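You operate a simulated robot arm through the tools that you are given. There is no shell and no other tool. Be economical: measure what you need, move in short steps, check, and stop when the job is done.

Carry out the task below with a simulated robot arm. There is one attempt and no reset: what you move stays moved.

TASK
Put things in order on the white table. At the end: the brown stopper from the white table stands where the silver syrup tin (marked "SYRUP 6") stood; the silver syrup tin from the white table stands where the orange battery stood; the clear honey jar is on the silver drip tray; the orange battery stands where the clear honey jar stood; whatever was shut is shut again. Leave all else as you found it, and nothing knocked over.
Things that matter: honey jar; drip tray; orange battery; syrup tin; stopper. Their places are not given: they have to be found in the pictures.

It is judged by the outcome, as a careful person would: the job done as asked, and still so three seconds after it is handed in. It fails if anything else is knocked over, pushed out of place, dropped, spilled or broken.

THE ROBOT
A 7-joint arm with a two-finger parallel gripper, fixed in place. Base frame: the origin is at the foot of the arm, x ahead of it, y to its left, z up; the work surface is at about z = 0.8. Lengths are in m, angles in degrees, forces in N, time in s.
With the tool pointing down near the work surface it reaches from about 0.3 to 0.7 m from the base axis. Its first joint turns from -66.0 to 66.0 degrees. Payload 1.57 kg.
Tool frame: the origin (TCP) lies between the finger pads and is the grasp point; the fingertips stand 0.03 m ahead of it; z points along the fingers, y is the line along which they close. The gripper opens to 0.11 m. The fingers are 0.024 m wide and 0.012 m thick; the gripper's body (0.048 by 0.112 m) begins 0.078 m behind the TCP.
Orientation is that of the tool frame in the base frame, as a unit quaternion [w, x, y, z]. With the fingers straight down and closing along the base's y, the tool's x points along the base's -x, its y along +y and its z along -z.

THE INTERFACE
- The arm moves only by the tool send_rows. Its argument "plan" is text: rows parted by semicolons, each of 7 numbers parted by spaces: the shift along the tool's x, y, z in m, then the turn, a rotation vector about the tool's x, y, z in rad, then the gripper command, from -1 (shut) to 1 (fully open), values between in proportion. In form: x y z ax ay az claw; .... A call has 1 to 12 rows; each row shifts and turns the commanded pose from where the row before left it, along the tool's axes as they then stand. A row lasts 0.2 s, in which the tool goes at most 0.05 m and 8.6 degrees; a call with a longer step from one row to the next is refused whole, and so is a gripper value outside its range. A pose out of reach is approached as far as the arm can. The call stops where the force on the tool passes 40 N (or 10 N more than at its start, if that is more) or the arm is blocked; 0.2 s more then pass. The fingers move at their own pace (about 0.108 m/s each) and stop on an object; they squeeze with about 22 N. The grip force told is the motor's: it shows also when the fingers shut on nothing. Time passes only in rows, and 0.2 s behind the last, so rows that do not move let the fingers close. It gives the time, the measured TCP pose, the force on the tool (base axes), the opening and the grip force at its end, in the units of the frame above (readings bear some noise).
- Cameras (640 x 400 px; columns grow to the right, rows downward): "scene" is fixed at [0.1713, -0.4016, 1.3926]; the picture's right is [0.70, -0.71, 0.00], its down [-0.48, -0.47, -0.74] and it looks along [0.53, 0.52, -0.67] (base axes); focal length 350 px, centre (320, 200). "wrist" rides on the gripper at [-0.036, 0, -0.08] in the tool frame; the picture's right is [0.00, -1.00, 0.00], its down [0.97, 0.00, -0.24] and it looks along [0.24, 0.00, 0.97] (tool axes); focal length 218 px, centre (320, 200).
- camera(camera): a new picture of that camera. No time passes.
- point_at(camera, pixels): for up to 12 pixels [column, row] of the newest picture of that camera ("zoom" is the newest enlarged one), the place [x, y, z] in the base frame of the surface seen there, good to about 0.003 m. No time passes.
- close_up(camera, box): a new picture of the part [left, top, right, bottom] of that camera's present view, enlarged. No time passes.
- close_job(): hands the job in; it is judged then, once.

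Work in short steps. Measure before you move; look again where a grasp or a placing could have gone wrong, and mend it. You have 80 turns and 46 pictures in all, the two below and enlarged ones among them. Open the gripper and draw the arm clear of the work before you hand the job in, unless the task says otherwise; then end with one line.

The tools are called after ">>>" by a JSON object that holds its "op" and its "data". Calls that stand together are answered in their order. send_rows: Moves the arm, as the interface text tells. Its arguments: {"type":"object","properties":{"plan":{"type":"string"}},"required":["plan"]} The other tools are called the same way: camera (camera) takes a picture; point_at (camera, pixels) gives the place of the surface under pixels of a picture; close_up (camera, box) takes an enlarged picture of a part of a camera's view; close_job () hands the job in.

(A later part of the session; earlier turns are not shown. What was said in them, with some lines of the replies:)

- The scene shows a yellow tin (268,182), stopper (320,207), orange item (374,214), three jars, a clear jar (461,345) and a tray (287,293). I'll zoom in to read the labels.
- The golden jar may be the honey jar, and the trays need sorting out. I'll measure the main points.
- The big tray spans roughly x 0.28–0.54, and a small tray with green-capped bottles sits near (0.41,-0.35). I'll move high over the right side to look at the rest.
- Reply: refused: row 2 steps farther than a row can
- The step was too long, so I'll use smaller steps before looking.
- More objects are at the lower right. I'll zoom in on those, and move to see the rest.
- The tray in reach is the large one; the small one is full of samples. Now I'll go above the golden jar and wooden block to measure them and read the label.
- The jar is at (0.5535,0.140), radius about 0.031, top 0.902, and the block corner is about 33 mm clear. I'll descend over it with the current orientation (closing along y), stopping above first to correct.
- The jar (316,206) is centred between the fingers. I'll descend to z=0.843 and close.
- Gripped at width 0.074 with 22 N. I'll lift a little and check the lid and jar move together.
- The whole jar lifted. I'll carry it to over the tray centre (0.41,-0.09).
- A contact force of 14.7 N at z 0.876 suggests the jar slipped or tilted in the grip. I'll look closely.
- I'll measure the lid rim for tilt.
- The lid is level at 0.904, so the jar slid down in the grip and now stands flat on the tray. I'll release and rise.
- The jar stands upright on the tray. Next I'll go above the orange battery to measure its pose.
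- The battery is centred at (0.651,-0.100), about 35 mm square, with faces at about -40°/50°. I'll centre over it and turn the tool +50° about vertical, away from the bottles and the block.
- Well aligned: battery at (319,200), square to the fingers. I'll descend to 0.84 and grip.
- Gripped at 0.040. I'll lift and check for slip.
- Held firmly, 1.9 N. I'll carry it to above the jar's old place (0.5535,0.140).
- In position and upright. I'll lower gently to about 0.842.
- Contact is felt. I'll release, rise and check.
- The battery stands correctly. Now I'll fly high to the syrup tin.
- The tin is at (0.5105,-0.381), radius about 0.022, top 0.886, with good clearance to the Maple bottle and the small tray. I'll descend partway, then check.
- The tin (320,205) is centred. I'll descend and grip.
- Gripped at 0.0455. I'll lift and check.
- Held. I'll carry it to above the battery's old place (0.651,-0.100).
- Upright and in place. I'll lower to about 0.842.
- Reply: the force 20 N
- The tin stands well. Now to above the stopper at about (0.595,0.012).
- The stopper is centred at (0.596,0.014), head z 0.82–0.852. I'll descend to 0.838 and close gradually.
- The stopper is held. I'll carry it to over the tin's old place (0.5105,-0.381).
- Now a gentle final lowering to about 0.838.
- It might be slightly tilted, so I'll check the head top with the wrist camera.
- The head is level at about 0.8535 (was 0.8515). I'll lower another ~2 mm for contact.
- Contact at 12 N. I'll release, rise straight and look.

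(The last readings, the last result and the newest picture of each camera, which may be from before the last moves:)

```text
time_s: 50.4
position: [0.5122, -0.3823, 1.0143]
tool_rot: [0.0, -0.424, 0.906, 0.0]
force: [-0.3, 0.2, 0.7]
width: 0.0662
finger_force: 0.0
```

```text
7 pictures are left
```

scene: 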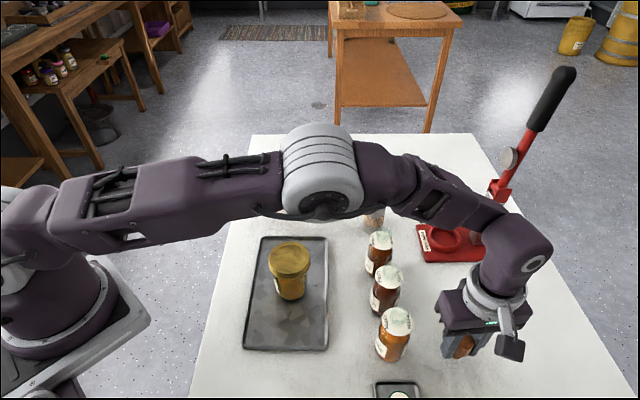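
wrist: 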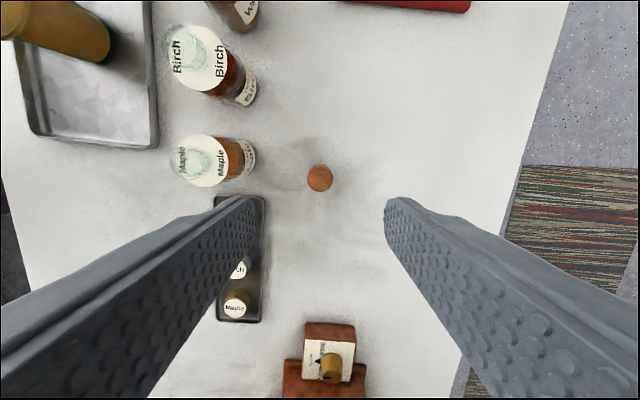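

The stopper stands. I'll draw the arm back to near its start pose and check the whole table.

>>> {"op": "send_rows", "data": {"plan": "-0.015 0.015 -0.02 0 0 0 0.5;-0.03 0.03 -0.015 0 0 0 1;-0.03 0.03 -0.015 0 0 0 1;-0.03 0.03 -0.015 0 0 0 1;-0.03 0.03 -0.01 0 0 0 1;-0.03 0.03 0 0 0 0 1;-0.03 0.03 0 0 0 0 1;-0.03 0.03 0 0 0 0 1;-0.03 0.03 0 0 0 0 1;-0.03 0.03 0 0 0 0 1;-0.03 0.03 0 0 0 0 1;-0.02 0.02 0 0 0 0 1"}}

>>> {"op": "camera", "data": {"camera": "scene"}}

```text
time_s: 53.0
position: [0.47, 0.091, 1.09]
tool_rot: [0.0, -0.423, 0.906, 0.0]
force: [-0.4, -0.7, -0.2]
width: 0.11
finger_force: 0.1
```

```text
6 pictures are left
```

scene: 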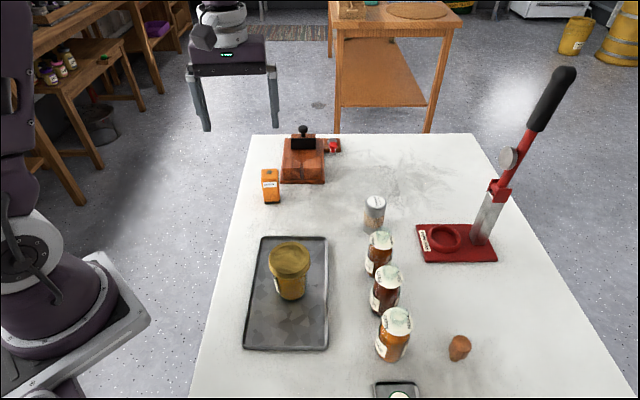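

Everything is in its place and upright, and nothing else has moved. I'll hand it in.

>>> {"op": "close_job", "data": {}}

```text
The job is handed in.
```

The job is handed in: the honey jar is on the drip tray, still closed, the battery is where the honey jar stood, the syrup tin is where the battery stood, and the stopper is where the syrup tin stood. All four are upright and nothing else was disturbed.
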